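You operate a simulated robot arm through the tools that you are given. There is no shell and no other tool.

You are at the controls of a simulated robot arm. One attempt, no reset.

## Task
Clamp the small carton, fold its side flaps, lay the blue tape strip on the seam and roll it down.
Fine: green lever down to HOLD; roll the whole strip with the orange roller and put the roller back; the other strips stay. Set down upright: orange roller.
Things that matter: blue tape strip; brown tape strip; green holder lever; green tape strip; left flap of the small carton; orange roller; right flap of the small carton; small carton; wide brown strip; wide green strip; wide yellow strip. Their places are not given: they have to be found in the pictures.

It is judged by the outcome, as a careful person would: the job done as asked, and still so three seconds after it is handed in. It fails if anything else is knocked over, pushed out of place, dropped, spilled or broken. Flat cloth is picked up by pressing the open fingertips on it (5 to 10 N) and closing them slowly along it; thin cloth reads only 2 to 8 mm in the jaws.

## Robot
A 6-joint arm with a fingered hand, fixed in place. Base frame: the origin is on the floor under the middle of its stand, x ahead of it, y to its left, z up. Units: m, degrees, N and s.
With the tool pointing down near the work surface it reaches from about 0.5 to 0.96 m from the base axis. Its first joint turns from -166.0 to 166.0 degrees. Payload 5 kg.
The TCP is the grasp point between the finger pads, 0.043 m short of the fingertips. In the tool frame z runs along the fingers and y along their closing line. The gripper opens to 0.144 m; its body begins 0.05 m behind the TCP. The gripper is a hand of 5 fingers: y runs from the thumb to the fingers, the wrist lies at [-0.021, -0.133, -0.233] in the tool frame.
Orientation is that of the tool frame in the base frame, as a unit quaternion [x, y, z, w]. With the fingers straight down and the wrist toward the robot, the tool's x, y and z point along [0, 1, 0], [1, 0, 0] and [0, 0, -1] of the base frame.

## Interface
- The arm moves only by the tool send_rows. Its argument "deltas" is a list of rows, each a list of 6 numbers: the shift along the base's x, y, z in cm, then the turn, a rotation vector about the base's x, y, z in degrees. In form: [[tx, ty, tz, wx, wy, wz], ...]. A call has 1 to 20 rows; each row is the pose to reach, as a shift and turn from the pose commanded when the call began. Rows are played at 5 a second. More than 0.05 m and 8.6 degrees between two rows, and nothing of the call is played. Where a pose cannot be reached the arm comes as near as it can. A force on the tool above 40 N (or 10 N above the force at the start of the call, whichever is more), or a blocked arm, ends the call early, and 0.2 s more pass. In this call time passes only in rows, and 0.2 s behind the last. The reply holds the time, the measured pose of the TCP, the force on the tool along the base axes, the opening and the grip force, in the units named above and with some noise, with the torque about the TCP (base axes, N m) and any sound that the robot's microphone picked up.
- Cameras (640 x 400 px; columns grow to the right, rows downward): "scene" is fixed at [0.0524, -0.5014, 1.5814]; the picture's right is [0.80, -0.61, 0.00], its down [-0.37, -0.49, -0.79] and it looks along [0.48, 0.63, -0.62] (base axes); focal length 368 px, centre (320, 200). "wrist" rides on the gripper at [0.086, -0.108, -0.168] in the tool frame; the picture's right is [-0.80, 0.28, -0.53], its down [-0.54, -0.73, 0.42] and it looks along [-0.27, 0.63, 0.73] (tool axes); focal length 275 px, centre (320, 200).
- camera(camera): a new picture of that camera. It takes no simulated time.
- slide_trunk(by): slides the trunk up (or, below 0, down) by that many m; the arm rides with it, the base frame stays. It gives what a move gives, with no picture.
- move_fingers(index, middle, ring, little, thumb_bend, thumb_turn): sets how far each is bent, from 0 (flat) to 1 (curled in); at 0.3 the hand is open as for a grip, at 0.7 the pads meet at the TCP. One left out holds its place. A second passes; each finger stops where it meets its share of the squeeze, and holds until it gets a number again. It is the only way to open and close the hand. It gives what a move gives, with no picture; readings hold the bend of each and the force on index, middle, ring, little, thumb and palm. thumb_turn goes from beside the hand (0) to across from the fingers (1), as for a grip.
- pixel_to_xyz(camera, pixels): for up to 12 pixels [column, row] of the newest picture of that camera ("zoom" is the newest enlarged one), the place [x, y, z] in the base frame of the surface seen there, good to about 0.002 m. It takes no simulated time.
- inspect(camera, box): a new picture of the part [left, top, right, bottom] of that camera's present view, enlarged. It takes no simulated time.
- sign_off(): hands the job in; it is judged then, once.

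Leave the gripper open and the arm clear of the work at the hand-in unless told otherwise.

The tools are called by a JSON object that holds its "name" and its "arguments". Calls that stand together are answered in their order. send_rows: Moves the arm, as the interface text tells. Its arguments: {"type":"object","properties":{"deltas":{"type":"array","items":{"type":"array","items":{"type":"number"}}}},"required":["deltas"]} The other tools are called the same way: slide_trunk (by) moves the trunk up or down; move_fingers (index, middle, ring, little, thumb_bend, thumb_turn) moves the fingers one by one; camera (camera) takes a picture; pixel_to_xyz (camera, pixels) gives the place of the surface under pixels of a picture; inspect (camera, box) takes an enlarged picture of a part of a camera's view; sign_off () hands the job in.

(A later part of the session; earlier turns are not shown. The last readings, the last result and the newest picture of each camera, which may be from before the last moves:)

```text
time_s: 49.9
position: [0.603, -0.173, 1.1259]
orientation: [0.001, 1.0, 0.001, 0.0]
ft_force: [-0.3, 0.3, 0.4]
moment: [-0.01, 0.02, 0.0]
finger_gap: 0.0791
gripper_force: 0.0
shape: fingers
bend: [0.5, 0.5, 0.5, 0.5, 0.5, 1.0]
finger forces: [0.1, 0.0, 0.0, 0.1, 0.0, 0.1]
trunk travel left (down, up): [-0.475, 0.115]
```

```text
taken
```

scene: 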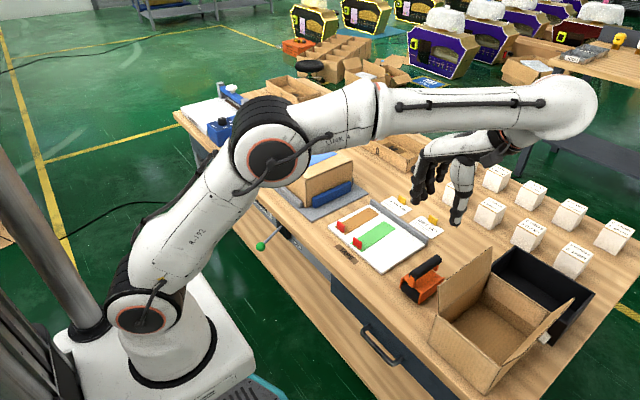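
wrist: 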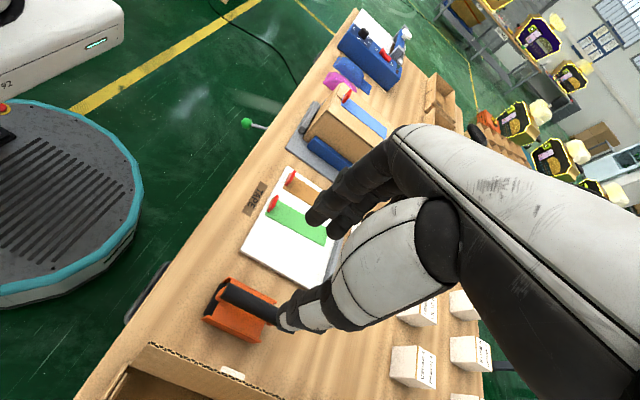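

I'm above the roller. Cross-checking the handle's place from the wrist view, where it spans (222,288) to (278,315).

{"name": "inspect", "arguments": {"camera": "wrist", "box": [190, 260, 310, 360]}}

{"name": "pixel_to_xyz", "arguments": {"camera": "wrist", "pixels": [[224, 286], [250, 300], [274, 314], [222, 292], [248, 307], [272, 322], [210, 312], [255, 335], [300, 330], [150, 350], [235, 370], [280, 330]]}}

```text
4.00 times, centred on (250, 310) of wrist
```

zoom: 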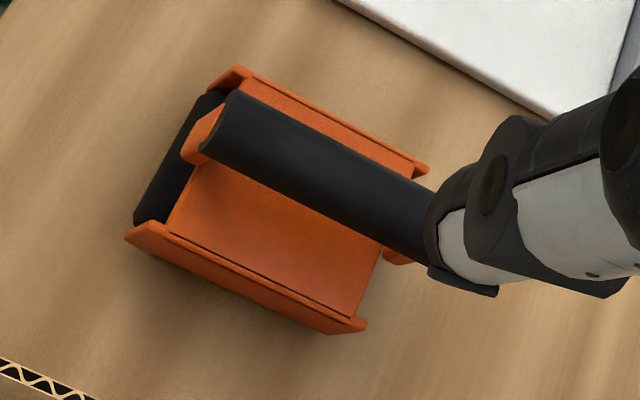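

```text
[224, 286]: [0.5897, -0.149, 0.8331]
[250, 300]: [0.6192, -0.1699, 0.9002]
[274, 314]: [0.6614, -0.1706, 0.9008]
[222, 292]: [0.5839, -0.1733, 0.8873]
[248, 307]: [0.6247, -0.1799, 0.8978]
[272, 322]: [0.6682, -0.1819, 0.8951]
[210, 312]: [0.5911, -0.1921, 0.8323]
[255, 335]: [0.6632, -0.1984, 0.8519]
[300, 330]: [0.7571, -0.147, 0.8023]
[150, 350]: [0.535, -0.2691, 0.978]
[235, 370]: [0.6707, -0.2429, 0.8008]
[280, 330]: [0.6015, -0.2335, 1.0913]
```

Handle centre is at y≈−0.171, top z 0.901. I descend with the fingers straddling the handle to TCP z≈0.908.

{"name": "send_rows", "arguments": {"deltas": [[0.3, 0.2, -4, 0, 0, 0], [0.3, 0.2, -8, 0, 0, 0], [0.3, 0.2, -12, 0, 0, 0], [0.3, 0.2, -16, 0, 0, 0], [0.3, 0.2, -19, 0, 0, 0], [0.3, 0.2, -21.8, 0, 0, 0]]}}

{"name": "inspect", "arguments": {"camera": "scene", "box": [370, 210, 490, 310]}}

{"name": "camera", "arguments": {"camera": "wrist"}}

```text
time_s: 51.2
position: [0.6045, -0.1723, 0.9086]
orientation: [-0.001, 1.0, 0.0, 0.001]
ft_force: [-0.9, 0.1, 0.5]
moment: [-0.01, -0.02, 0.02]
finger_gap: 0.0789
gripper_force: 0.2
shape: fingers
bend: [0.5, 0.5, 0.5, 0.5, 0.5, 1.0]
finger forces: [0.0, 0.1, 0.0, 0.1, 0.0, 0.0]
trunk travel left (down, up): [-0.475, 0.115]
```

```text
4.00 times, centred on (430, 260) of scene
```

zoom: 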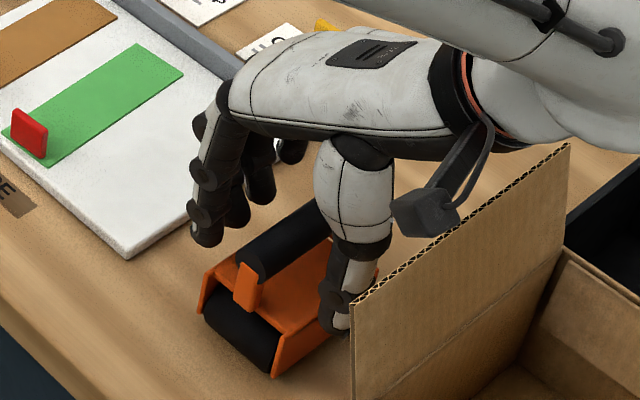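

```text
taken
```

wrist: 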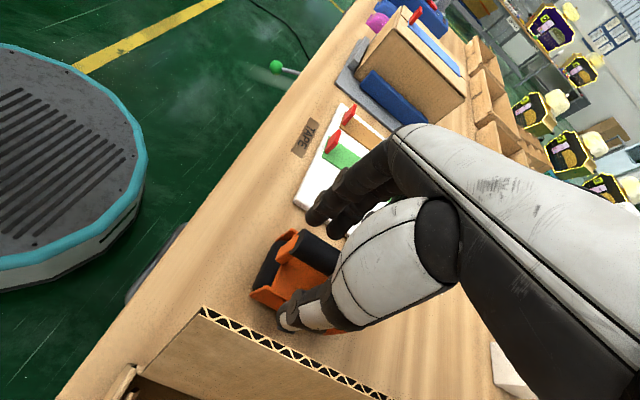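

Thumb on the −y side and fingers on the +y side of the handle, nothing touching. I close gradually.

{"name": "move_fingers", "arguments": {"index": 0.6, "middle": 0.6, "ring": 0.6, "little": 0.6, "thumb_bend": 0.6}}

{"name": "move_fingers", "arguments": {"index": 0.68, "middle": 0.68, "ring": 0.68, "little": 0.68, "thumb_bend": 0.66}}

{"name": "inspect", "arguments": {"camera": "scene", "box": [370, 210, 490, 310]}}

```text
time_s: 52.2
position: [0.605, -0.1721, 0.9089]
orientation: [-0.001, 1.0, 0.001, 0.001]
ft_force: [-0.4, 0.3, -0.1]
moment: [-0.01, 0.0, 0.01]
finger_gap: 0.043
gripper_force: 0.1
shape: fingers
bend: [0.6, 0.6, 0.6, 0.6, 0.6, 1.0]
finger forces: [0.0, 0.1, 0.0, 0.0, 0.1, 0.0]
trunk travel left (down, up): [-0.475, 0.115]
```

```text
time_s: 53.2
position: [0.6045, -0.1719, 0.9091]
orientation: [-0.002, 1.0, 0.001, 0.001]
ft_force: [0.6, 1.2, -0.4]
moment: [0.03, 0.0, 0.08]
finger_gap: 0.0216
gripper_force: 1.7
shape: fingers
bend: [0.67, 0.68, 0.67, 0.68, 0.65, 1.0]
finger forces: [0.9, 0.6, 1.5, 0.0, 1.8, 0.0]
trunk travel left (down, up): [-0.475, 0.115]
```

```text
4.00 times, centred on (430, 260) of scene
```

zoom: 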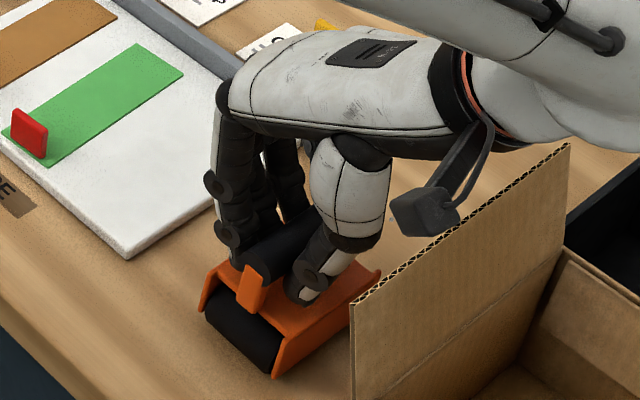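

All fingers touch the handle lightly. I tighten the grip.

{"name": "move_fingers", "arguments": {"index": 0.8, "middle": 0.8, "ring": 0.8, "little": 0.8, "thumb_bend": 0.8}}

{"name": "inspect", "arguments": {"camera": "scene", "box": [370, 210, 490, 310]}}

{"name": "camera", "arguments": {"camera": "wrist"}}

```text
time_s: 54.2
position: [0.6049, -0.1724, 0.9091]
orientation: [0.0, 1.0, 0.001, 0.001]
ft_force: [0.3, -0.1, -3.9]
moment: [0.08, 0.04, 0.01]
finger_gap: 0.0136
gripper_force: 33.1
shape: fingers
bend: [0.71, 0.73, 0.76, 0.8, 0.72, 0.98]
finger forces: [21.1, 8.0, 7.0, 3.6, 26.8, 0.1]
trunk travel left (down, up): [-0.475, 0.115]
```

```text
4.00 times, centred on (430, 260) of scene
```

zoom: 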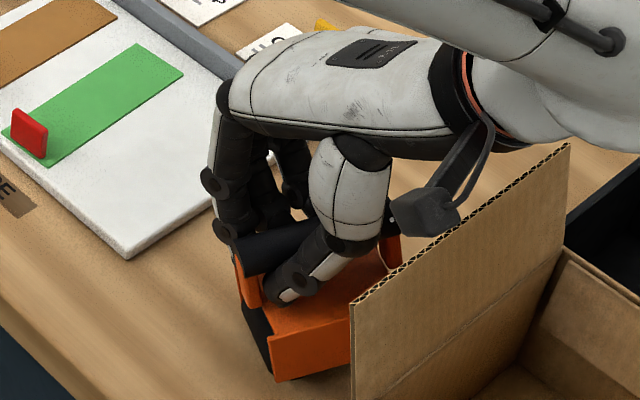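

```text
taken
```

wrist: 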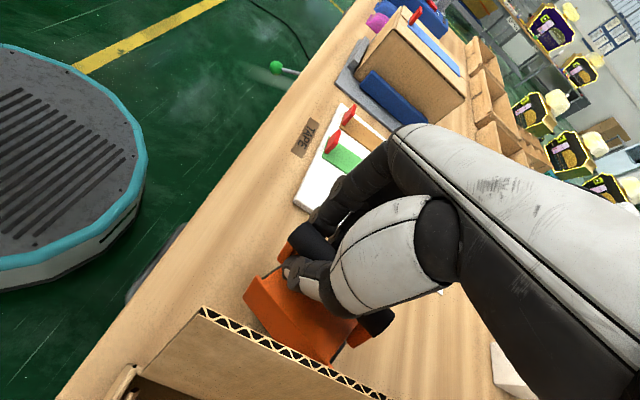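

The tightening yawed the roller: ring and little pushed its rear toward −y because the thumb opposes only index/middle. I'll relax the grip and see where it sits.

{"name": "move_fingers", "arguments": {"index": 0.64, "middle": 0.64, "ring": 0.55, "little": 0.5, "thumb_bend": 0.62}}

{"name": "inspect", "arguments": {"camera": "scene", "box": [370, 210, 490, 310]}}

{"name": "inspect", "arguments": {"camera": "wrist", "box": [220, 180, 420, 380]}}

```text
time_s: 55.2
position: [0.6035, -0.1729, 0.9088]
orientation: [-0.001, 1.0, 0.001, 0.001]
ft_force: [-0.9, -1.3, 0.2]
moment: [-0.03, -0.02, 0.03]
finger_gap: 0.0325
gripper_force: 0.4
shape: fingers
bend: [0.64, 0.64, 0.55, 0.5, 0.61, 1.0]
finger forces: [0.0, 0.1, 0.1, 0.0, 0.8, 0.1]
trunk travel left (down, up): [-0.475, 0.115]
```

```text
4.00 times, centred on (430, 260) of scene
```

zoom: 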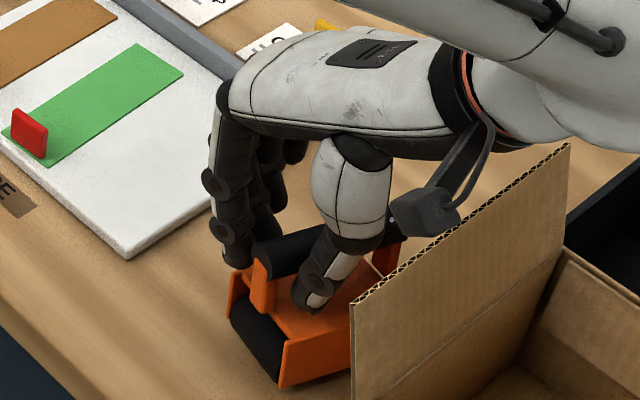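

```text
2.00 times, centred on (320, 280) of wrist
```

zoom: 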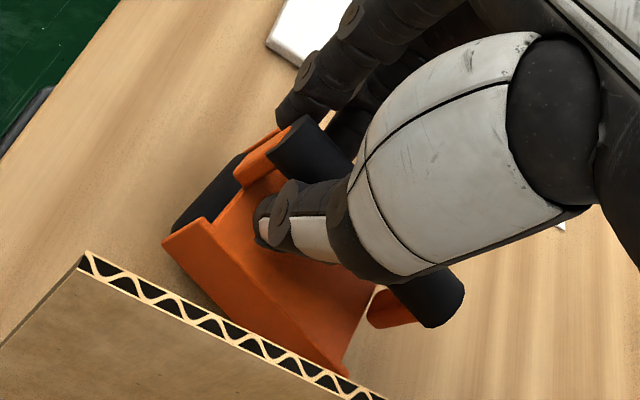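

The roller now stands yawed with its rear swung toward the box. Measuring its actual pose.

{"name": "pixel_to_xyz", "arguments": {"camera": "zoom", "pixels": [[300, 140], [330, 165], [440, 290], [430, 310], [345, 370], [170, 240], [240, 160], [205, 190], [90, 260], [370, 395], [260, 330], [390, 315]]}}

```text
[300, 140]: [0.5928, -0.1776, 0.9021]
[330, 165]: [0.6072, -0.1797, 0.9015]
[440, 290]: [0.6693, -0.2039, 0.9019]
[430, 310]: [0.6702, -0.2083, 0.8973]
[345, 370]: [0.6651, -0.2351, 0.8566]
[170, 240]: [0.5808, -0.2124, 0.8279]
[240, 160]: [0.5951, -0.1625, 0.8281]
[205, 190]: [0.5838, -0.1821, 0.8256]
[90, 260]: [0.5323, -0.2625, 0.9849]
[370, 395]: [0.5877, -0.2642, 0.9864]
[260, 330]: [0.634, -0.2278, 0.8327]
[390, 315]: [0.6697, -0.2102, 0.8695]
```

The roller stands freely at about −19° yaw, handle from (0.593,−0.178) to (0.669,−0.204), clear of the box flap at y −0.262. I'll open, lift, and re-grasp it aligned with the handle using mainly thumb, index and middle.

{"name": "move_fingers", "arguments": {"index": 0.5, "middle": 0.5, "ring": 0.5, "little": 0.4, "thumb_bend": 0.53}}

{"name": "send_rows", "arguments": {"deltas": [[0, 0, 2, 0, 0, 0], [0, 0, 5, 0, 0, 0], [0, 0, 9, 0, 0, 0], [0, 0, 13, 0, 0, 0], [-2, 1, 16, 0, 0, 0]]}}

{"name": "inspect", "arguments": {"camera": "scene", "box": [390, 240, 460, 310]}}

{"name": "inspect", "arguments": {"camera": "wrist", "box": [180, 240, 340, 380]}}

```text
time_s: 56.2
position: [0.6053, -0.172, 0.9094]
orientation: [-0.001, 1.0, 0.001, 0.002]
ft_force: [0.2, -0.3, -0.1]
moment: [-0.03, 0.01, 0.01]
finger_gap: 0.0727
gripper_force: 0.0
shape: fingers
bend: [0.5, 0.5, 0.5, 0.4, 0.53, 1.0]
finger forces: [0.0, 0.0, 0.0, 0.0, 0.0, 0.1]
trunk travel left (down, up): [-0.475, 0.115]
```

```text
time_s: 57.5
position: [0.5863, -0.1599, 1.0677]
orientation: [0.0, 1.0, 0.002, 0.001]
ft_force: [0.6, 0.5, -1.0]
moment: [0.02, 0.03, -0.02]
finger_gap: 0.0727
gripper_force: 0.1
shape: fingers
bend: [0.5, 0.5, 0.5, 0.4, 0.53, 1.0]
finger forces: [0.1, 0.0, 0.1, 0.0, 0.0, 0.0]
trunk travel left (down, up): [-0.475, 0.115]
```

```text
5.71 times, centred on (425, 275) of scene
```

zoom: 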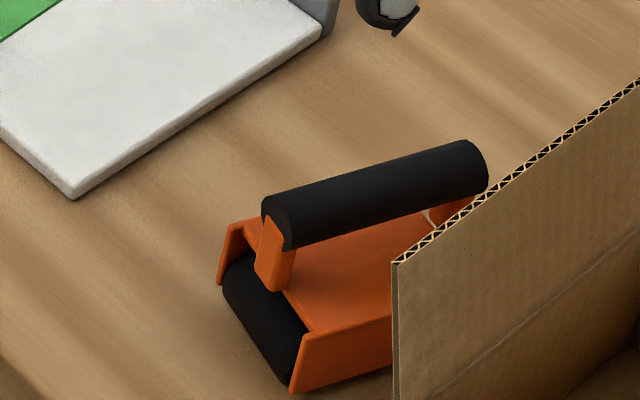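

```text
2.86 times, centred on (260, 310) of wrist
```

zoom: 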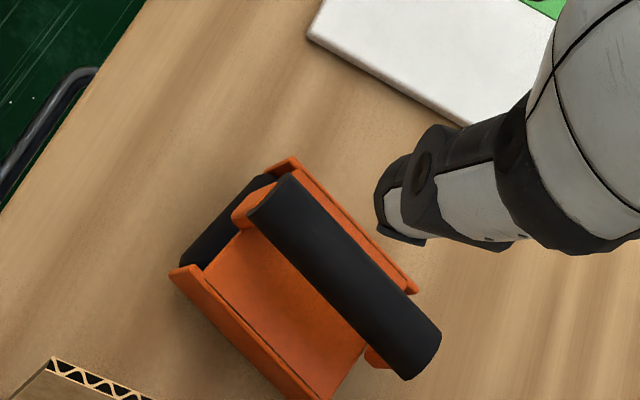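

The roller is standing upright. I measure the handle ends and the body corners in this wrist zoom.

{"name": "pixel_to_xyz", "arguments": {"camera": "zoom", "pixels": [[275, 200], [345, 275], [420, 350], [290, 178], [250, 215], [440, 325], [405, 378], [175, 270], [290, 160], [412, 290], [325, 395], [215, 230]]}}

```text
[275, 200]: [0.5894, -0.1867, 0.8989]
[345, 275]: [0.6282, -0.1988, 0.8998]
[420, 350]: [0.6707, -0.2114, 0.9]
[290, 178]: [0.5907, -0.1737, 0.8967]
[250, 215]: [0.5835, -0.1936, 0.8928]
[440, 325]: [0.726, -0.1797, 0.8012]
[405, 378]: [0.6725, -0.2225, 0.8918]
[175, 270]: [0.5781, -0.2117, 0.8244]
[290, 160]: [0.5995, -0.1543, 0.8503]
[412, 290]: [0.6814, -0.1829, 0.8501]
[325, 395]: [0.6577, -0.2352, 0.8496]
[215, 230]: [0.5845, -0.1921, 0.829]
```

Handle centre is about (0.630, −0.197), yaw −17.5°. I turn the hand to match, position so thumb opposes index/middle near the handle's middle, pre-shape narrower, and descend again.

{"name": "move_fingers", "arguments": {"index": 0.52, "middle": 0.52, "ring": 0.5, "little": 0.4, "thumb_bend": 0.55}}

{"name": "send_rows", "arguments": {"deltas": [[1.1, -1.1, 0, 0, 0, -6], [2.2, -2.2, 0, 0, 0, -12], [3.2, -3.35, 0, 0, 0, -17.5], [3.2, -3.35, -4, 0, 0, -17.5], [3.2, -3.35, -8, 0, 0, -17.5]]}}

{"name": "inspect", "arguments": {"camera": "scene", "box": [370, 200, 490, 310]}}

{"name": "camera", "arguments": {"camera": "wrist"}}

```text
time_s: 58.5
position: [0.586, -0.1604, 1.0686]
orientation: [-0.001, 1.0, 0.001, 0.001]
ft_force: [0.0, -0.2, 0.2]
moment: [-0.02, 0.03, 0.01]
finger_gap: 0.0664
gripper_force: 0.1
shape: fingers
bend: [0.52, 0.52, 0.5, 0.4, 0.55, 1.0]
finger forces: [0.0, 0.0, 0.0, 0.1, 0.1, 0.0]
trunk travel left (down, up): [-0.475, 0.115]
```

```text
time_s: 59.6
position: [0.6197, -0.1947, 0.9873]
orientation: [0.153, 0.988, 0.001, 0.002]
ft_force: [0.1, -0.7, 0.4]
moment: [0.0, -0.01, -0.01]
finger_gap: 0.0662
gripper_force: 0.1
shape: fingers
bend: [0.52, 0.52, 0.5, 0.4, 0.55, 1.0]
finger forces: [0.0, 0.1, 0.0, 0.0, 0.1, 0.0]
trunk travel left (down, up): [-0.475, 0.115]
```

```text
3.64 times, centred on (430, 255) of scene
```

zoom: 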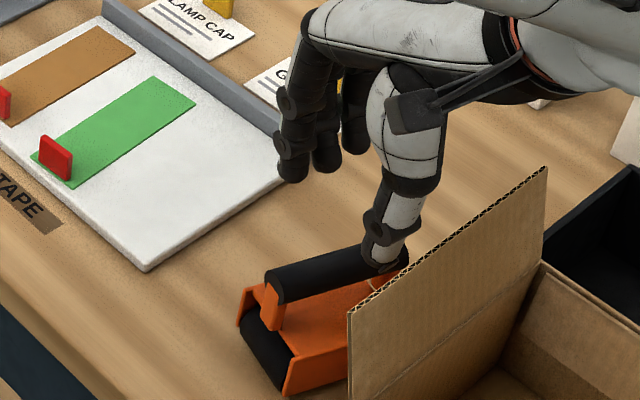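

```text
taken
```

wrist: 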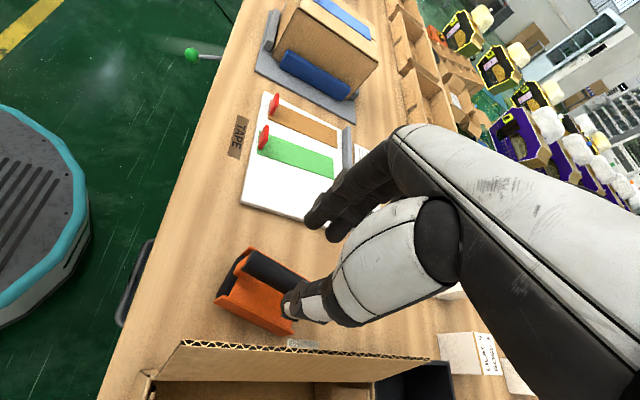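

The handle lies centred between thumb and fingers. I descend the remaining ~7.8 cm.

{"name": "send_rows", "arguments": {"deltas": [[0, 0, -3, 0, 0, 0], [0, 0, -5.5, 0, 0, 0], [0, 0, -7.8, 0, 0, 0]]}}

{"name": "move_fingers", "arguments": {"index": 0.63, "middle": 0.63, "ring": 0.58, "little": 0.5, "thumb_bend": 0.63}}

{"name": "inspect", "arguments": {"camera": "scene", "box": [370, 210, 490, 310]}}

{"name": "inspect", "arguments": {"camera": "wrist", "box": [220, 180, 420, 380]}}

```text
time_s: 60.5
position: [0.6197, -0.1953, 0.9087]
orientation: [0.152, 0.988, 0.0, 0.001]
ft_force: [0.5, -0.3, 0.6]
moment: [-0.01, -0.03, -0.01]
finger_gap: 0.0661
gripper_force: 0.1
shape: fingers
bend: [0.52, 0.52, 0.5, 0.4, 0.55, 1.0]
finger forces: [0.0, 0.0, 0.0, 0.0, 0.1, 0.0]
trunk travel left (down, up): [-0.475, 0.115]
```

```text
time_s: 61.5
position: [0.6213, -0.1959, 0.9081]
orientation: [0.151, 0.988, 0.001, 0.001]
ft_force: [0.9, 0.2, -0.5]
moment: [0.02, 0.04, -0.01]
finger_gap: 0.0323
gripper_force: 0.1
shape: fingers
bend: [0.63, 0.63, 0.57, 0.5, 0.63, 1.0]
finger forces: [0.1, 0.0, 0.0, 0.0, 0.0, 0.1]
trunk travel left (down, up): [-0.475, 0.115]
```

```text
4.00 times, centred on (430, 260) of scene
```

zoom: 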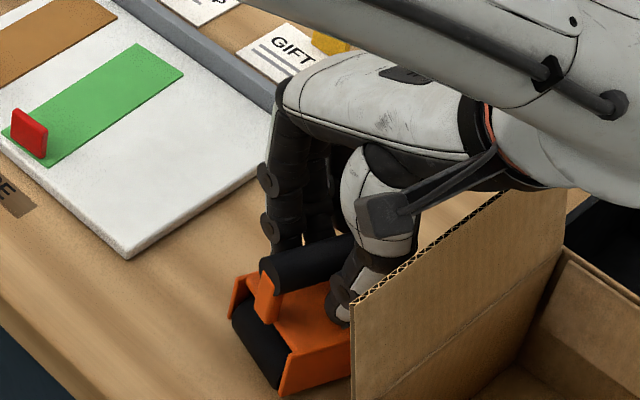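

```text
2.00 times, centred on (320, 280) of wrist
```

zoom: 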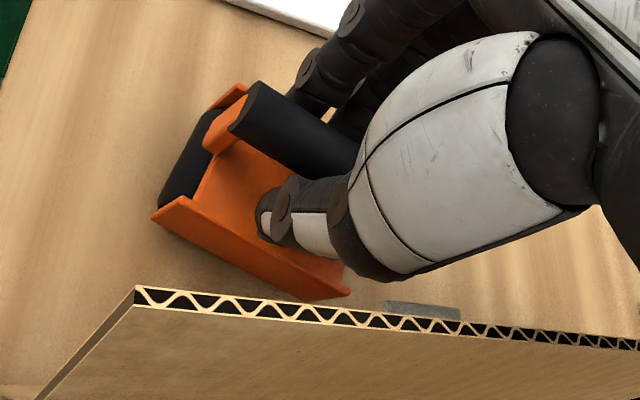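

No contact yet (gap 32 mm ≈ handle). I close only thumb, index, middle further, in steps.

{"name": "move_fingers", "arguments": {"index": 0.69, "middle": 0.69, "thumb_bend": 0.68}}

{"name": "inspect", "arguments": {"camera": "wrist", "box": [220, 180, 420, 380]}}

{"name": "move_fingers", "arguments": {"index": 0.73, "middle": 0.74, "thumb_bend": 0.73}}

{"name": "inspect", "arguments": {"camera": "wrist", "box": [220, 180, 420, 380]}}

{"name": "inspect", "arguments": {"camera": "scene", "box": [370, 210, 490, 310]}}

```text
time_s: 62.5
position: [0.6193, -0.1946, 0.9088]
orientation: [0.151, 0.989, 0.001, 0.001]
ft_force: [-0.1, -0.1, 0.1]
moment: [0.01, -0.02, 0.03]
finger_gap: 0.0208
gripper_force: 4.0
shape: fingers
bend: [0.67, 0.68, 0.57, 0.5, 0.66, 1.0]
finger forces: [2.6, 1.9, 0.0, 0.1, 3.5, 0.0]
trunk travel left (down, up): [-0.475, 0.115]
```

```text
2.00 times, centred on (320, 280) of wrist
```

zoom: 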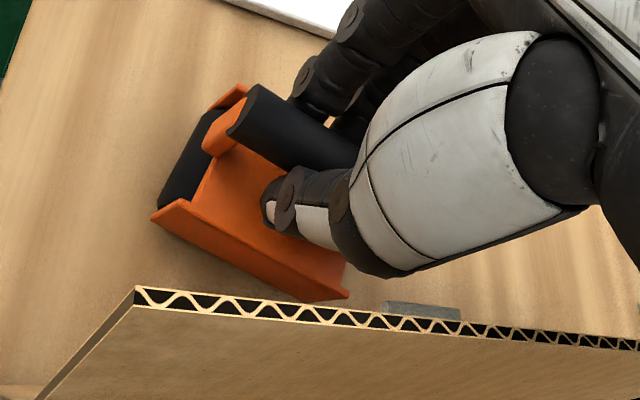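

```text
time_s: 63.5
position: [0.6193, -0.196, 0.9082]
orientation: [0.151, 0.989, 0.002, 0.001]
ft_force: [-0.8, -0.2, -2.3]
moment: [-0.03, 0.11, 0.02]
finger_gap: 0.0171
gripper_force: 16.5
shape: fingers
bend: [0.72, 0.72, 0.57, 0.5, 0.67, 1.0]
finger forces: [8.4, 10.2, 0.1, 0.1, 14.8, 0.1]
trunk travel left (down, up): [-0.475, 0.115]
```

```text
2.00 times, centred on (320, 280) of wrist
```

zoom: 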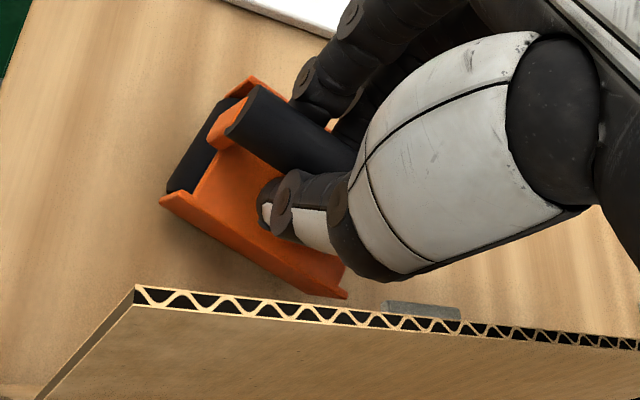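

```text
4.00 times, centred on (430, 260) of scene
```

zoom: 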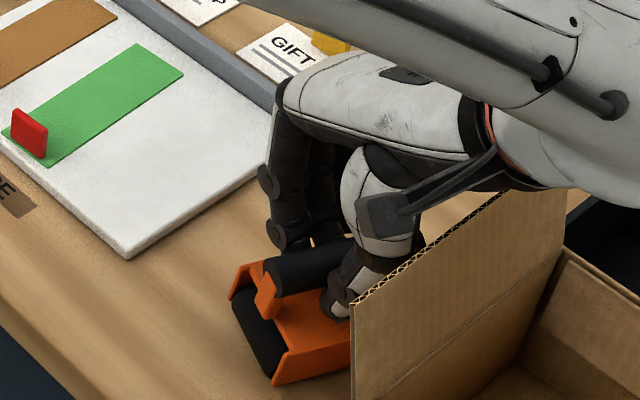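

Balanced now (14.8 vs 8.4+10.2 N), yaw unchanged. I tighten a bit more, bring the ring finger to a light touch, and lift slowly.

{"name": "move_fingers", "arguments": {"index": 0.78, "middle": 0.79, "ring": 0.68, "thumb_bend": 0.78}}

{"name": "send_rows", "arguments": {"deltas": [[0, 0, 0.5, 0, 0, 0], [0, 0, 1.2, 0, 0, 0], [0, 0, 2, 0, 0, 0], [0, 0, 3, 0, 0, 0]]}}

{"name": "inspect", "arguments": {"camera": "scene", "box": [370, 210, 490, 310]}}

{"name": "inspect", "arguments": {"camera": "wrist", "box": [220, 180, 420, 380]}}

```text
time_s: 64.5
position: [0.6199, -0.1956, 0.908]
orientation: [0.151, 0.988, 0.001, 0.001]
ft_force: [-0.1, -0.1, -4.1]
moment: [0.04, -0.01, 0.03]
finger_gap: 0.0147
gripper_force: 23.0
shape: fingers
bend: [0.73, 0.73, 0.68, 0.5, 0.69, 1.0]
finger forces: [11.4, 11.8, 0.0, 0.0, 22.1, 0.0]
trunk travel left (down, up): [-0.475, 0.115]
```

```text
time_s: 65.5
position: [0.62, -0.1952, 0.9398]
orientation: [0.151, 0.989, 0.0, 0.001]
ft_force: [-0.1, 0.4, -3.1]
moment: [0.0, 0.04, 0.03]
finger_gap: 0.0147
gripper_force: 22.7
shape: fingers
bend: [0.73, 0.73, 0.68, 0.5, 0.69, 1.0]
finger forces: [11.5, 11.8, 0.1, 0.0, 22.1, 0.0]
trunk travel left (down, up): [-0.475, 0.115]
```

```text
4.00 times, centred on (430, 260) of scene
```

zoom: 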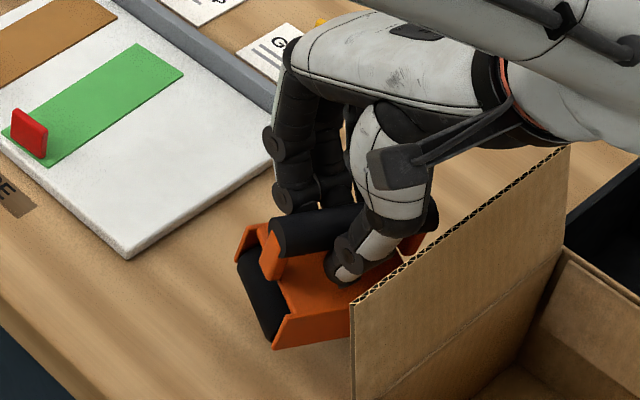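

```text
2.00 times, centred on (320, 280) of wrist
```

zoom: 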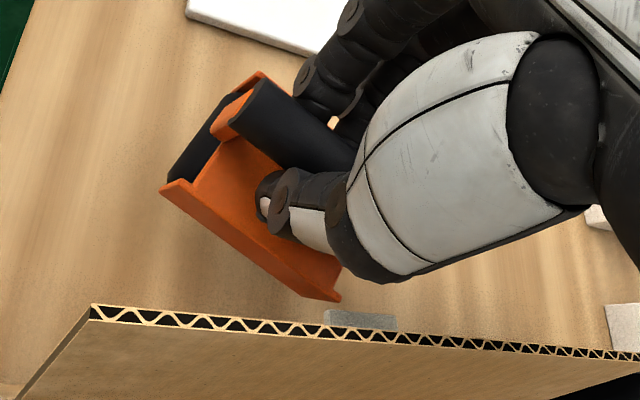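

The roller is lifted (≈3–4 N), roughly level. I raise it clear of the box, then swing toward +y while turning it +17.5° so it points along x again.

{"name": "send_rows", "arguments": {"deltas": [[0, 0, 4, 0, 0, 0], [0, 0, 8, 0, 0, 0], [0, 0.5, 12, 0, 0, 0], [0, 2, 16, 0, 0, 0], [0, 6, 17, 0, 0, 4], [0, 10, 17, 0, 0, 8], [0, 14, 17, 0, 0, 12], [0, 18, 17, 0, 0, 16], [0, 22, 17, 0, 0, 18.5]]}}

{"name": "inspect", "arguments": {"camera": "scene", "box": [300, 100, 460, 220]}}

{"name": "camera", "arguments": {"camera": "wrist"}}

```text
time_s: 67.5
position: [0.6206, 0.0268, 1.1105]
orientation: [-0.01, 1.0, 0.001, 0.001]
ft_force: [-1.6, 0.9, -3.2]
moment: [0.05, 0.04, 0.0]
finger_gap: 0.0143
gripper_force: 23.3
shape: fingers
bend: [0.73, 0.73, 0.68, 0.5, 0.69, 1.0]
finger forces: [11.4, 11.6, 0.1, 0.0, 21.7, 0.0]
trunk travel left (down, up): [-0.475, 0.115]
```

```text
3.33 times, centred on (380, 160) of scene
```

zoom: 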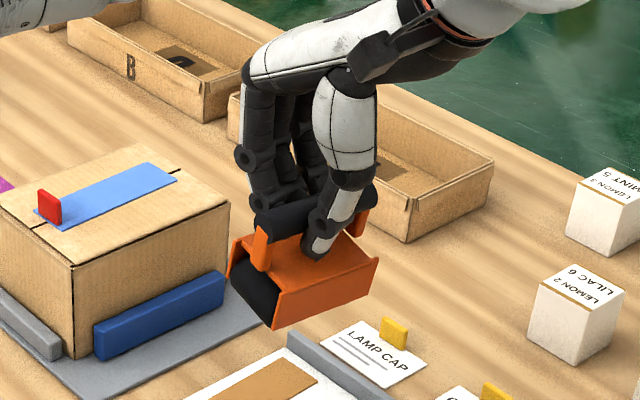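

```text
taken
```

wrist: 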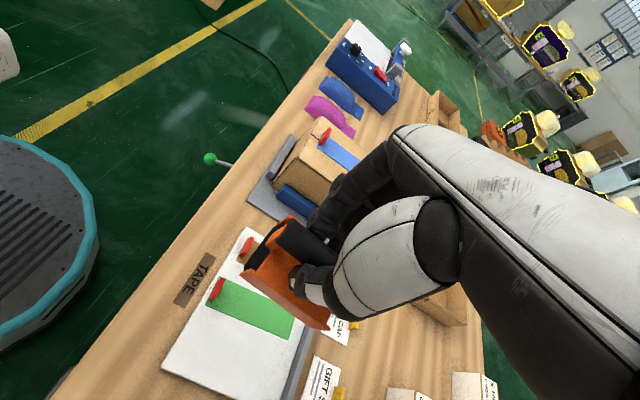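

Held well. I zoom in to measure the roller body's pose in the hand.

{"name": "inspect", "arguments": {"camera": "scene", "box": [350, 155, 400, 205]}}

{"name": "inspect", "arguments": {"camera": "wrist", "box": [230, 200, 350, 340]}}

```text
8.00 times, centred on (375, 180) of scene
```

zoom: 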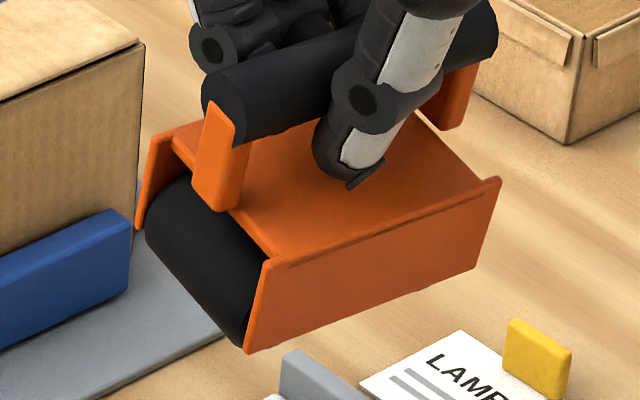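

```text
2.86 times, centred on (290, 270) of wrist
```

zoom: 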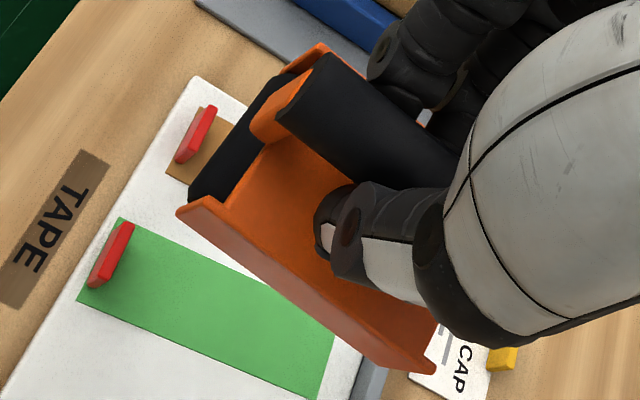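

{"name": "inspect", "arguments": {"camera": "scene", "box": [350, 155, 400, 205]}}

{"name": "pixel_to_xyz", "arguments": {"camera": "zoom", "pixels": [[265, 262], [246, 348], [498, 182], [476, 265], [155, 135], [142, 222], [235, 330], [160, 240], [200, 285], [370, 260], [300, 160], [210, 95]]}}

```text
8.00 times, centred on (375, 180) of scene
```

zoom: 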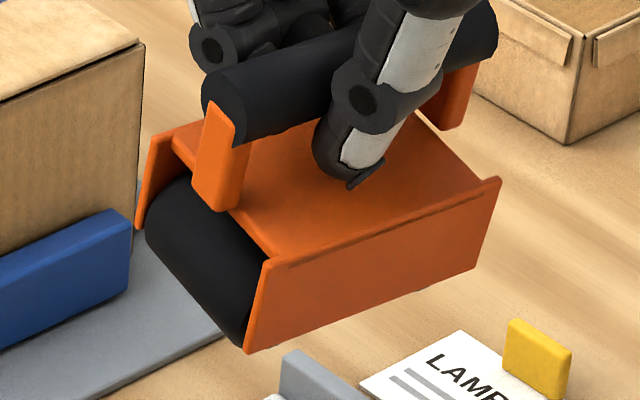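

```text
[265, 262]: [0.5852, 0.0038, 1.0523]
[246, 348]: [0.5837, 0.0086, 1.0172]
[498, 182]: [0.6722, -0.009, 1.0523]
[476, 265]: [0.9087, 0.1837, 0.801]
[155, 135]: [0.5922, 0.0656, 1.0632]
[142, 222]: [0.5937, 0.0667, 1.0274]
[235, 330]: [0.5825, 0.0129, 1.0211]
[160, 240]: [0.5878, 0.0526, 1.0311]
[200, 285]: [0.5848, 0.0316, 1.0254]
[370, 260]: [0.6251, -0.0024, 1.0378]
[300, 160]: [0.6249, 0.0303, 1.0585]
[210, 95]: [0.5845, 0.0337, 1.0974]
```

In the hand the roller is pitch-level but yawed −8° and rolled ~10° (left side high). I'll correct roll and yaw and add a 22° nose-down pitch: rotation (−11.1, −21.6, 8.2)°, moving part-way toward the carton, then re-measure.

{"name": "send_rows", "arguments": {"deltas": [[0, 3, 2, -2.77, -5.39, 2.06], [0, 6, 3, -5.54, -10.78, 4.12], [0, 9, 4, -8.31, -16.17, 6.17], [0, 12, 4, -11.08, -21.56, 8.23], [0, 12, 4, -11.08, -21.56, 8.23]]}}

{"name": "inspect", "arguments": {"camera": "scene", "box": [310, 110, 390, 190]}}

```text
time_s: 68.7
position: [0.6157, 0.145, 1.1477]
orientation: [-0.081, 0.974, -0.097, 0.187]
ft_force: [-0.3, 1.1, -3.4]
moment: [0.02, 0.1, 0.01]
finger_gap: 0.0142
gripper_force: 22.3
shape: fingers
bend: [0.73, 0.73, 0.68, 0.5, 0.69, 1.0]
finger forces: [10.9, 12.1, 0.1, 0.0, 21.5, 0.0]
trunk travel left (down, up): [-0.475, 0.115]
```

```text
5.00 times, centred on (350, 150) of scene
```

zoom: 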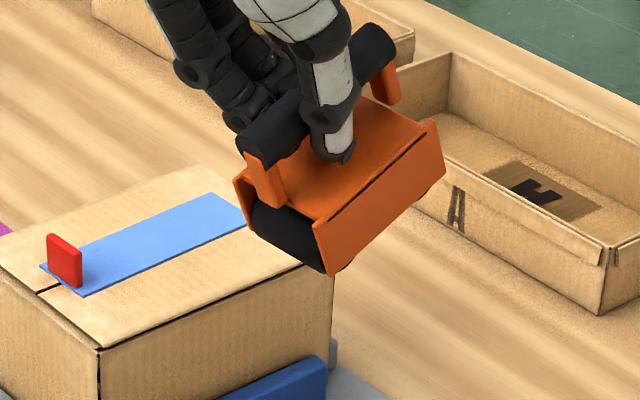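

Looks aligned and nose-down; I also see a rear roller/foot. Zooming to measure it.

{"name": "inspect", "arguments": {"camera": "scene", "box": [328, 125, 378, 170]}}

```text
8.89 times, centred on (353, 148) of scene
```

zoom: 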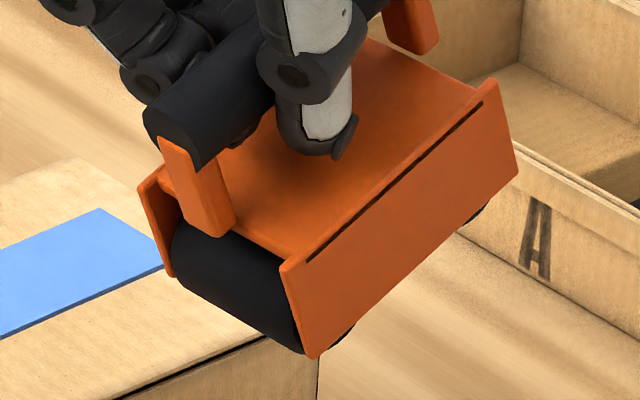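

{"name": "pixel_to_xyz", "arguments": {"camera": "zoom", "pixels": [[286, 270], [313, 354], [494, 84], [515, 160], [142, 188], [168, 270], [285, 335], [185, 270], [235, 300], [420, 240], [345, 335], [155, 115]]}}

```text
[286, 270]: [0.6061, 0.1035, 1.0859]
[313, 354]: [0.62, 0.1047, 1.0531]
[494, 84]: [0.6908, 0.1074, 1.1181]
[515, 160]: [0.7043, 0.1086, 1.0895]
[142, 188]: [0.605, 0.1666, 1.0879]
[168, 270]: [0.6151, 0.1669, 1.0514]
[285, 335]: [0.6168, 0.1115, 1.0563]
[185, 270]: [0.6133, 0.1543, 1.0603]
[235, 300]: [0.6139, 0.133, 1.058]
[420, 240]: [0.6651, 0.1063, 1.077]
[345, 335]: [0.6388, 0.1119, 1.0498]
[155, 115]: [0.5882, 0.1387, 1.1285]
```

Roller is now level side-to-side, 22° nose-down, aligned within 1° of the strip; its axis is at TCP + (0.0157, −0.0086, −0.0819). I move over the strip to hover about 3 cm above it at x≈0.66.

{"name": "send_rows", "arguments": {"deltas": [[0.5, 4, 0, 0, 0, 0], [1, 8, 0, 0, 0, 0], [1.5, 12, 0, 0, 0, 0], [2, 16, 0, 0, 0, 0], [2.5, 19, -1, 0, 0, 0], [2.9, 21.5, -3, 0, 0, 0], [2.9, 21.5, -6, 0, 0, 0], [2.9, 21.5, -8.5, 0, 0, 0], [2.9, 21.5, -8.5, 0, 0, 0]]}}

{"name": "inspect", "arguments": {"camera": "scene", "box": [270, 100, 360, 190]}}

{"name": "camera", "arguments": {"camera": "wrist"}}

```text
time_s: 70.7
position: [0.6476, 0.36, 1.0662]
orientation: [-0.08, 0.974, -0.096, 0.187]
ft_force: [0.2, -0.1, -2.7]
moment: [0.01, 0.11, -0.01]
finger_gap: 0.0138
gripper_force: 22.4
shape: fingers
bend: [0.73, 0.73, 0.68, 0.5, 0.69, 1.0]
finger forces: [10.9, 11.7, 0.0, 0.1, 21.3, 0.1]
trunk travel left (down, up): [-0.475, 0.115]
```

```text
4.44 times, centred on (315, 145) of scene
```

zoom: 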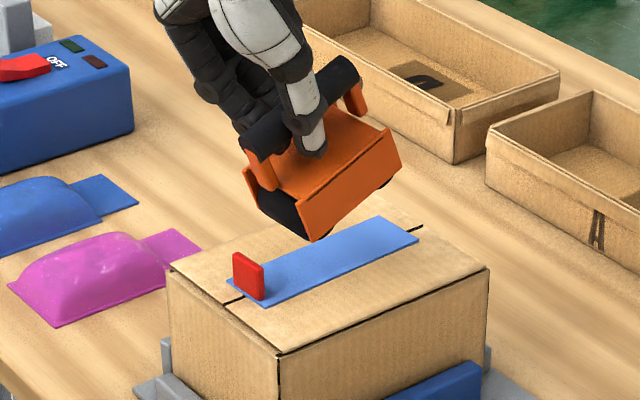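

```text
taken
```

wrist: 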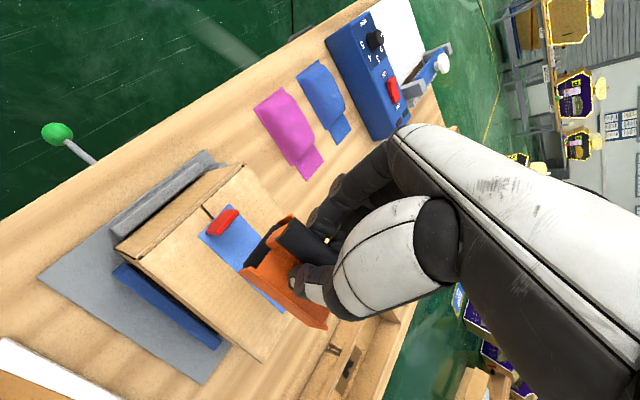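

Hovering over the strip. I verify lateral alignment by measuring the side plates again before touching down.

{"name": "inspect", "arguments": {"camera": "scene", "box": [294, 115, 344, 160]}}

{"name": "pixel_to_xyz", "arguments": {"camera": "zoom", "pixels": [[285, 265], [310, 340], [475, 115], [150, 190], [170, 262], [200, 290], [280, 330], [500, 180]]}}

```text
8.89 times, centred on (319, 138) of scene
```

zoom: 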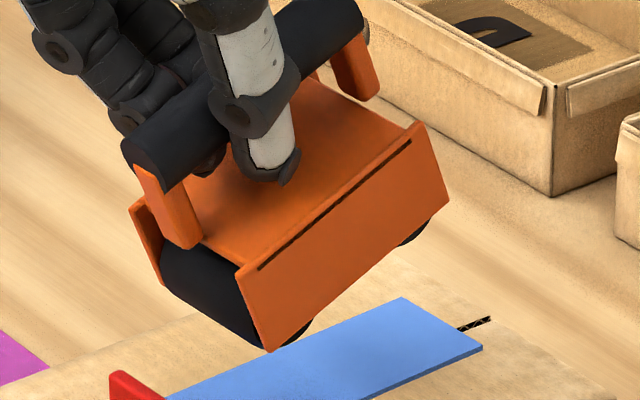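

```text
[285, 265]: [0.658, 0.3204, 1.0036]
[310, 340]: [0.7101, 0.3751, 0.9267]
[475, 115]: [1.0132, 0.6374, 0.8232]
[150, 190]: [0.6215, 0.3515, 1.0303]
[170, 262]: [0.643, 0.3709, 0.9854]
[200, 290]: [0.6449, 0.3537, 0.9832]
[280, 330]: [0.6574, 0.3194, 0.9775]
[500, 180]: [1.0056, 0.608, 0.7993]
```

Right plate outer face is at y≈0.320, so the roller is centred at y≈0.351 — right on the strip. I descend gently to contact.

{"name": "send_rows", "arguments": {"deltas": [[0, 0, -1.5, 0, 0, 0], [0, 0, -2.8, 0, 0, 0], [0, 0, -3.4, 0, 0, 0], [0, 0, -3.7, 0, 0, 0], [0, 0, -3.9, 0, 0, 0]]}}

{"name": "inspect", "arguments": {"camera": "scene", "box": [280, 120, 350, 180]}}

```text
time_s: 71.8
position: [0.6495, 0.3598, 1.0273]
orientation: [-0.081, 0.974, -0.097, 0.189]
ft_force: [0.3, 0.4, 7.7]
moment: [-0.11, -0.04, -0.02]
finger_gap: 0.0132
gripper_force: 20.6
shape: fingers
bend: [0.73, 0.73, 0.68, 0.5, 0.69, 1.0]
finger forces: [10.0, 10.3, 0.1, 0.1, 21.1, 0.1]
trunk travel left (down, up): [-0.475, 0.115]
```

```text
6.67 times, centred on (315, 150) of scene
```

zoom: 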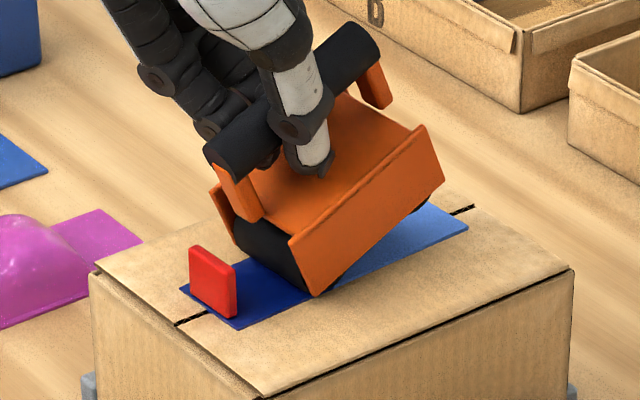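

Contact with about 11 N on the strip. Now I roll back toward the tab (to about 4 mm from it), pressing slightly more.

{"name": "send_rows", "arguments": {"deltas": [[-0.6, -0.02, -0.1, 0, 0, 0], [-1.2, -0.04, -0.15, 0, 0, 0], [-1.8, -0.06, -0.15, 0, 0, 0], [-2.4, -0.08, -0.15, 0, 0, 0]]}}

{"name": "inspect", "arguments": {"camera": "scene", "box": [280, 120, 350, 180]}}

```text
time_s: 72.8
position: [0.6243, 0.3588, 1.0246]
orientation: [-0.08, 0.974, -0.098, 0.187]
ft_force: [-0.2, -1.9, 6.0]
moment: [-0.02, -0.08, -0.06]
finger_gap: 0.0121
gripper_force: 18.8
shape: fingers
bend: [0.73, 0.73, 0.68, 0.5, 0.71, 1.0]
finger forces: [10.7, 7.3, 0.0, 0.0, 20.1, 0.0]
trunk travel left (down, up): [-0.475, 0.115]
```

```text
6.67 times, centred on (315, 150) of scene
```

zoom: 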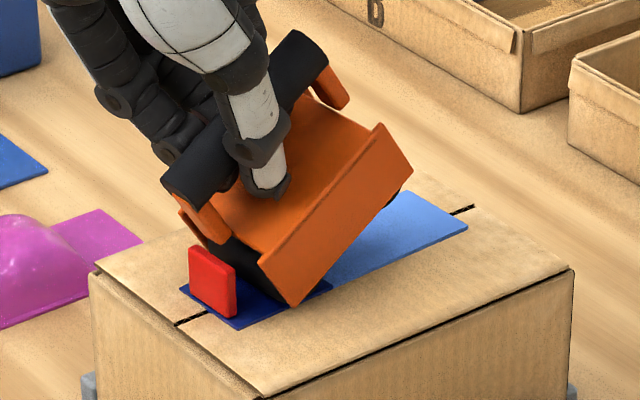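

The roller slipped further nose-down in the grip (about 35°), since pressing ahead of the grip turns it. The near part of the strip has turned dark (rolled). I lift 5 cm and check the pose.

{"name": "send_rows", "arguments": {"deltas": [[0.5, 0, 1, 0, 0, 0], [2, 0, 3, 0, 0, 0], [4, 0, 5, 0, 0, 0], [4, 0, 6, 0, 0, 0]]}}

{"name": "inspect", "arguments": {"camera": "scene", "box": [270, 100, 360, 190]}}

```text
time_s: 73.8
position: [0.6662, 0.3597, 1.0837]
orientation: [-0.081, 0.975, -0.097, 0.185]
ft_force: [0.6, -0.4, -3.3]
moment: [0.02, 0.11, -0.01]
finger_gap: 0.0114
gripper_force: 20.8
shape: fingers
bend: [0.73, 0.73, 0.68, 0.5, 0.71, 1.0]
finger forces: [11.0, 10.0, 0.0, 0.0, 19.9, 0.0]
trunk travel left (down, up): [-0.475, 0.115]
```

```text
4.44 times, centred on (315, 145) of scene
```

zoom: 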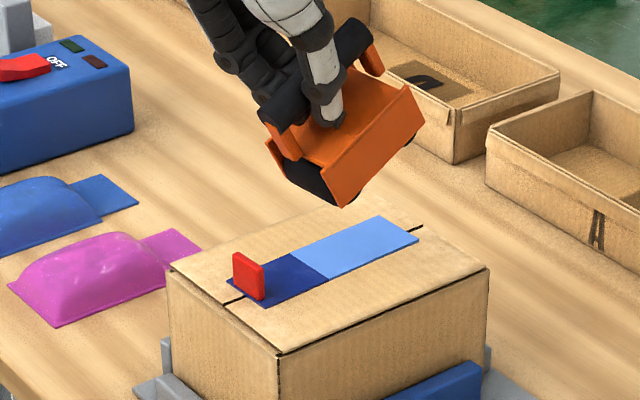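

The picture confirms it: the rolled part is dark blue up to x≈0.667; the rest remains. To bring the roller back near level, I'll relax the squeeze slightly in the air (the curled fingertips still cage the handle) so it swings under its weight.

{"name": "move_fingers", "arguments": {"index": 0.705, "middle": 0.705, "thumb_bend": 0.7}}

{"name": "inspect", "arguments": {"camera": "scene", "box": [270, 100, 360, 190]}}

```text
time_s: 74.8
position: [0.6663, 0.3595, 1.0834]
orientation: [-0.081, 0.974, -0.097, 0.186]
ft_force: [0.6, -0.3, -3.3]
moment: [0.01, 0.07, 0.01]
finger_gap: 0.0165
gripper_force: 4.7
shape: fingers
bend: [0.68, 0.69, 0.67, 0.5, 0.68, 1.0]
finger forces: [2.6, 1.2, 1.3, 0.0, 4.3, 0.0]
trunk travel left (down, up): [-0.475, 0.115]
```

```text
4.44 times, centred on (315, 145) of scene
```

zoom: 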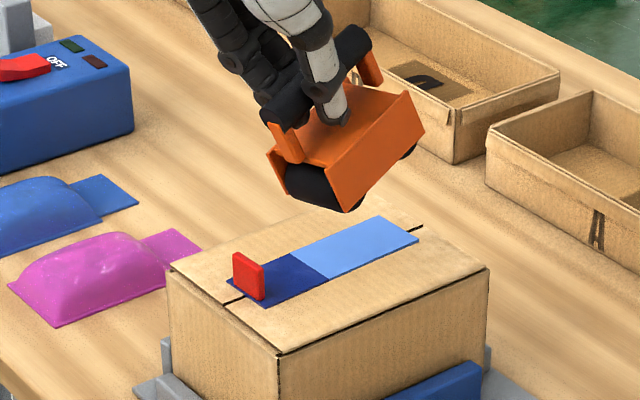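

It swung back a little. I relax slightly more, with the ring finger off, still caging the handle.

{"name": "move_fingers", "arguments": {"index": 0.69, "middle": 0.695, "ring": 0.6, "thumb_bend": 0.685}}

{"name": "inspect", "arguments": {"camera": "scene", "box": [270, 100, 360, 190]}}

```text
time_s: 75.8
position: [0.6657, 0.3594, 1.0832]
orientation: [-0.081, 0.974, -0.098, 0.187]
ft_force: [0.7, 0.1, -3.8]
moment: [0.02, 0.05, 0.01]
finger_gap: 0.0156
gripper_force: 2.3
shape: fingers
bend: [0.68, 0.68, 0.6, 0.5, 0.67, 1.0]
finger forces: [0.9, 2.3, 0.0, 0.0, 1.3, 0.0]
trunk travel left (down, up): [-0.475, 0.115]
```

```text
4.44 times, centred on (315, 145) of scene
```

zoom: 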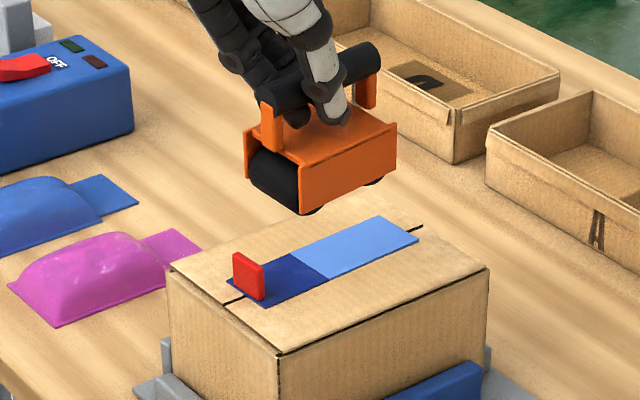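

Now it hangs nearly level. I re-tighten firmly with thumb, index and middle.

{"name": "move_fingers", "arguments": {"index": 0.74, "middle": 0.74, "thumb_bend": 0.74}}

{"name": "move_fingers", "arguments": {"index": 0.84, "middle": 0.84, "thumb_bend": 0.84}}

{"name": "inspect", "arguments": {"camera": "scene", "box": [270, 100, 360, 190]}}

```text
time_s: 76.8
position: [0.6652, 0.3587, 1.0843]
orientation: [-0.081, 0.974, -0.098, 0.185]
ft_force: [0.5, 0.2, -3.3]
moment: [-0.04, 0.04, 0.0]
finger_gap: 0.0072
gripper_force: 15.6
shape: fingers
bend: [0.73, 0.72, 0.6, 0.5, 0.69, 1.0]
finger forces: [7.6, 9.6, 0.0, 0.1, 13.4, 0.0]
trunk travel left (down, up): [-0.475, 0.115]
```

```text
time_s: 77.8
position: [0.6654, 0.3585, 1.0841]
orientation: [-0.08, 0.975, -0.097, 0.185]
ft_force: [0.6, -1.2, -3.6]
moment: [-0.01, 0.08, 0.03]
finger_gap: 0.0004
gripper_force: 5.0
shape: fingers
bend: [0.78, 0.73, 0.6, 0.5, 0.75, 1.0]
finger forces: [1.3, 8.5, 0.1, 0.0, 0.1, 0.0]
trunk travel left (down, up): [-0.475, 0.115]
```

```text
4.44 times, centred on (315, 145) of scene
```

zoom: 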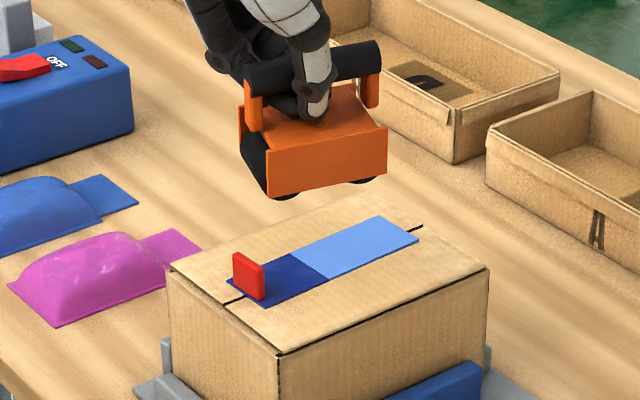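

Tightening made the handle slip up inside the hand — the fingers closed under it (gap 0), so it now rests in a closed loop rather than pinched. Let me look closely.

{"name": "inspect", "arguments": {"camera": "scene", "box": [295, 105, 355, 155]}}

{"name": "inspect", "arguments": {"camera": "wrist", "box": [220, 160, 420, 340]}}

```text
8.00 times, centred on (325, 130) of scene
```

zoom: 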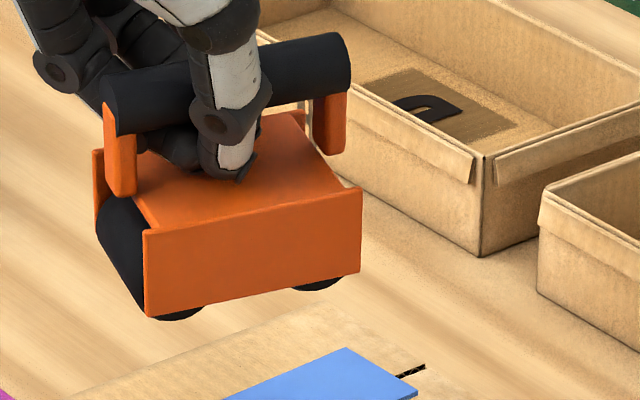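

```text
2.22 times, centred on (320, 250) of wrist
```

zoom: 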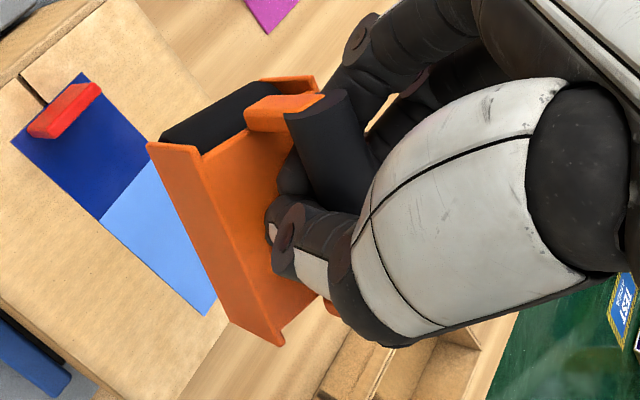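

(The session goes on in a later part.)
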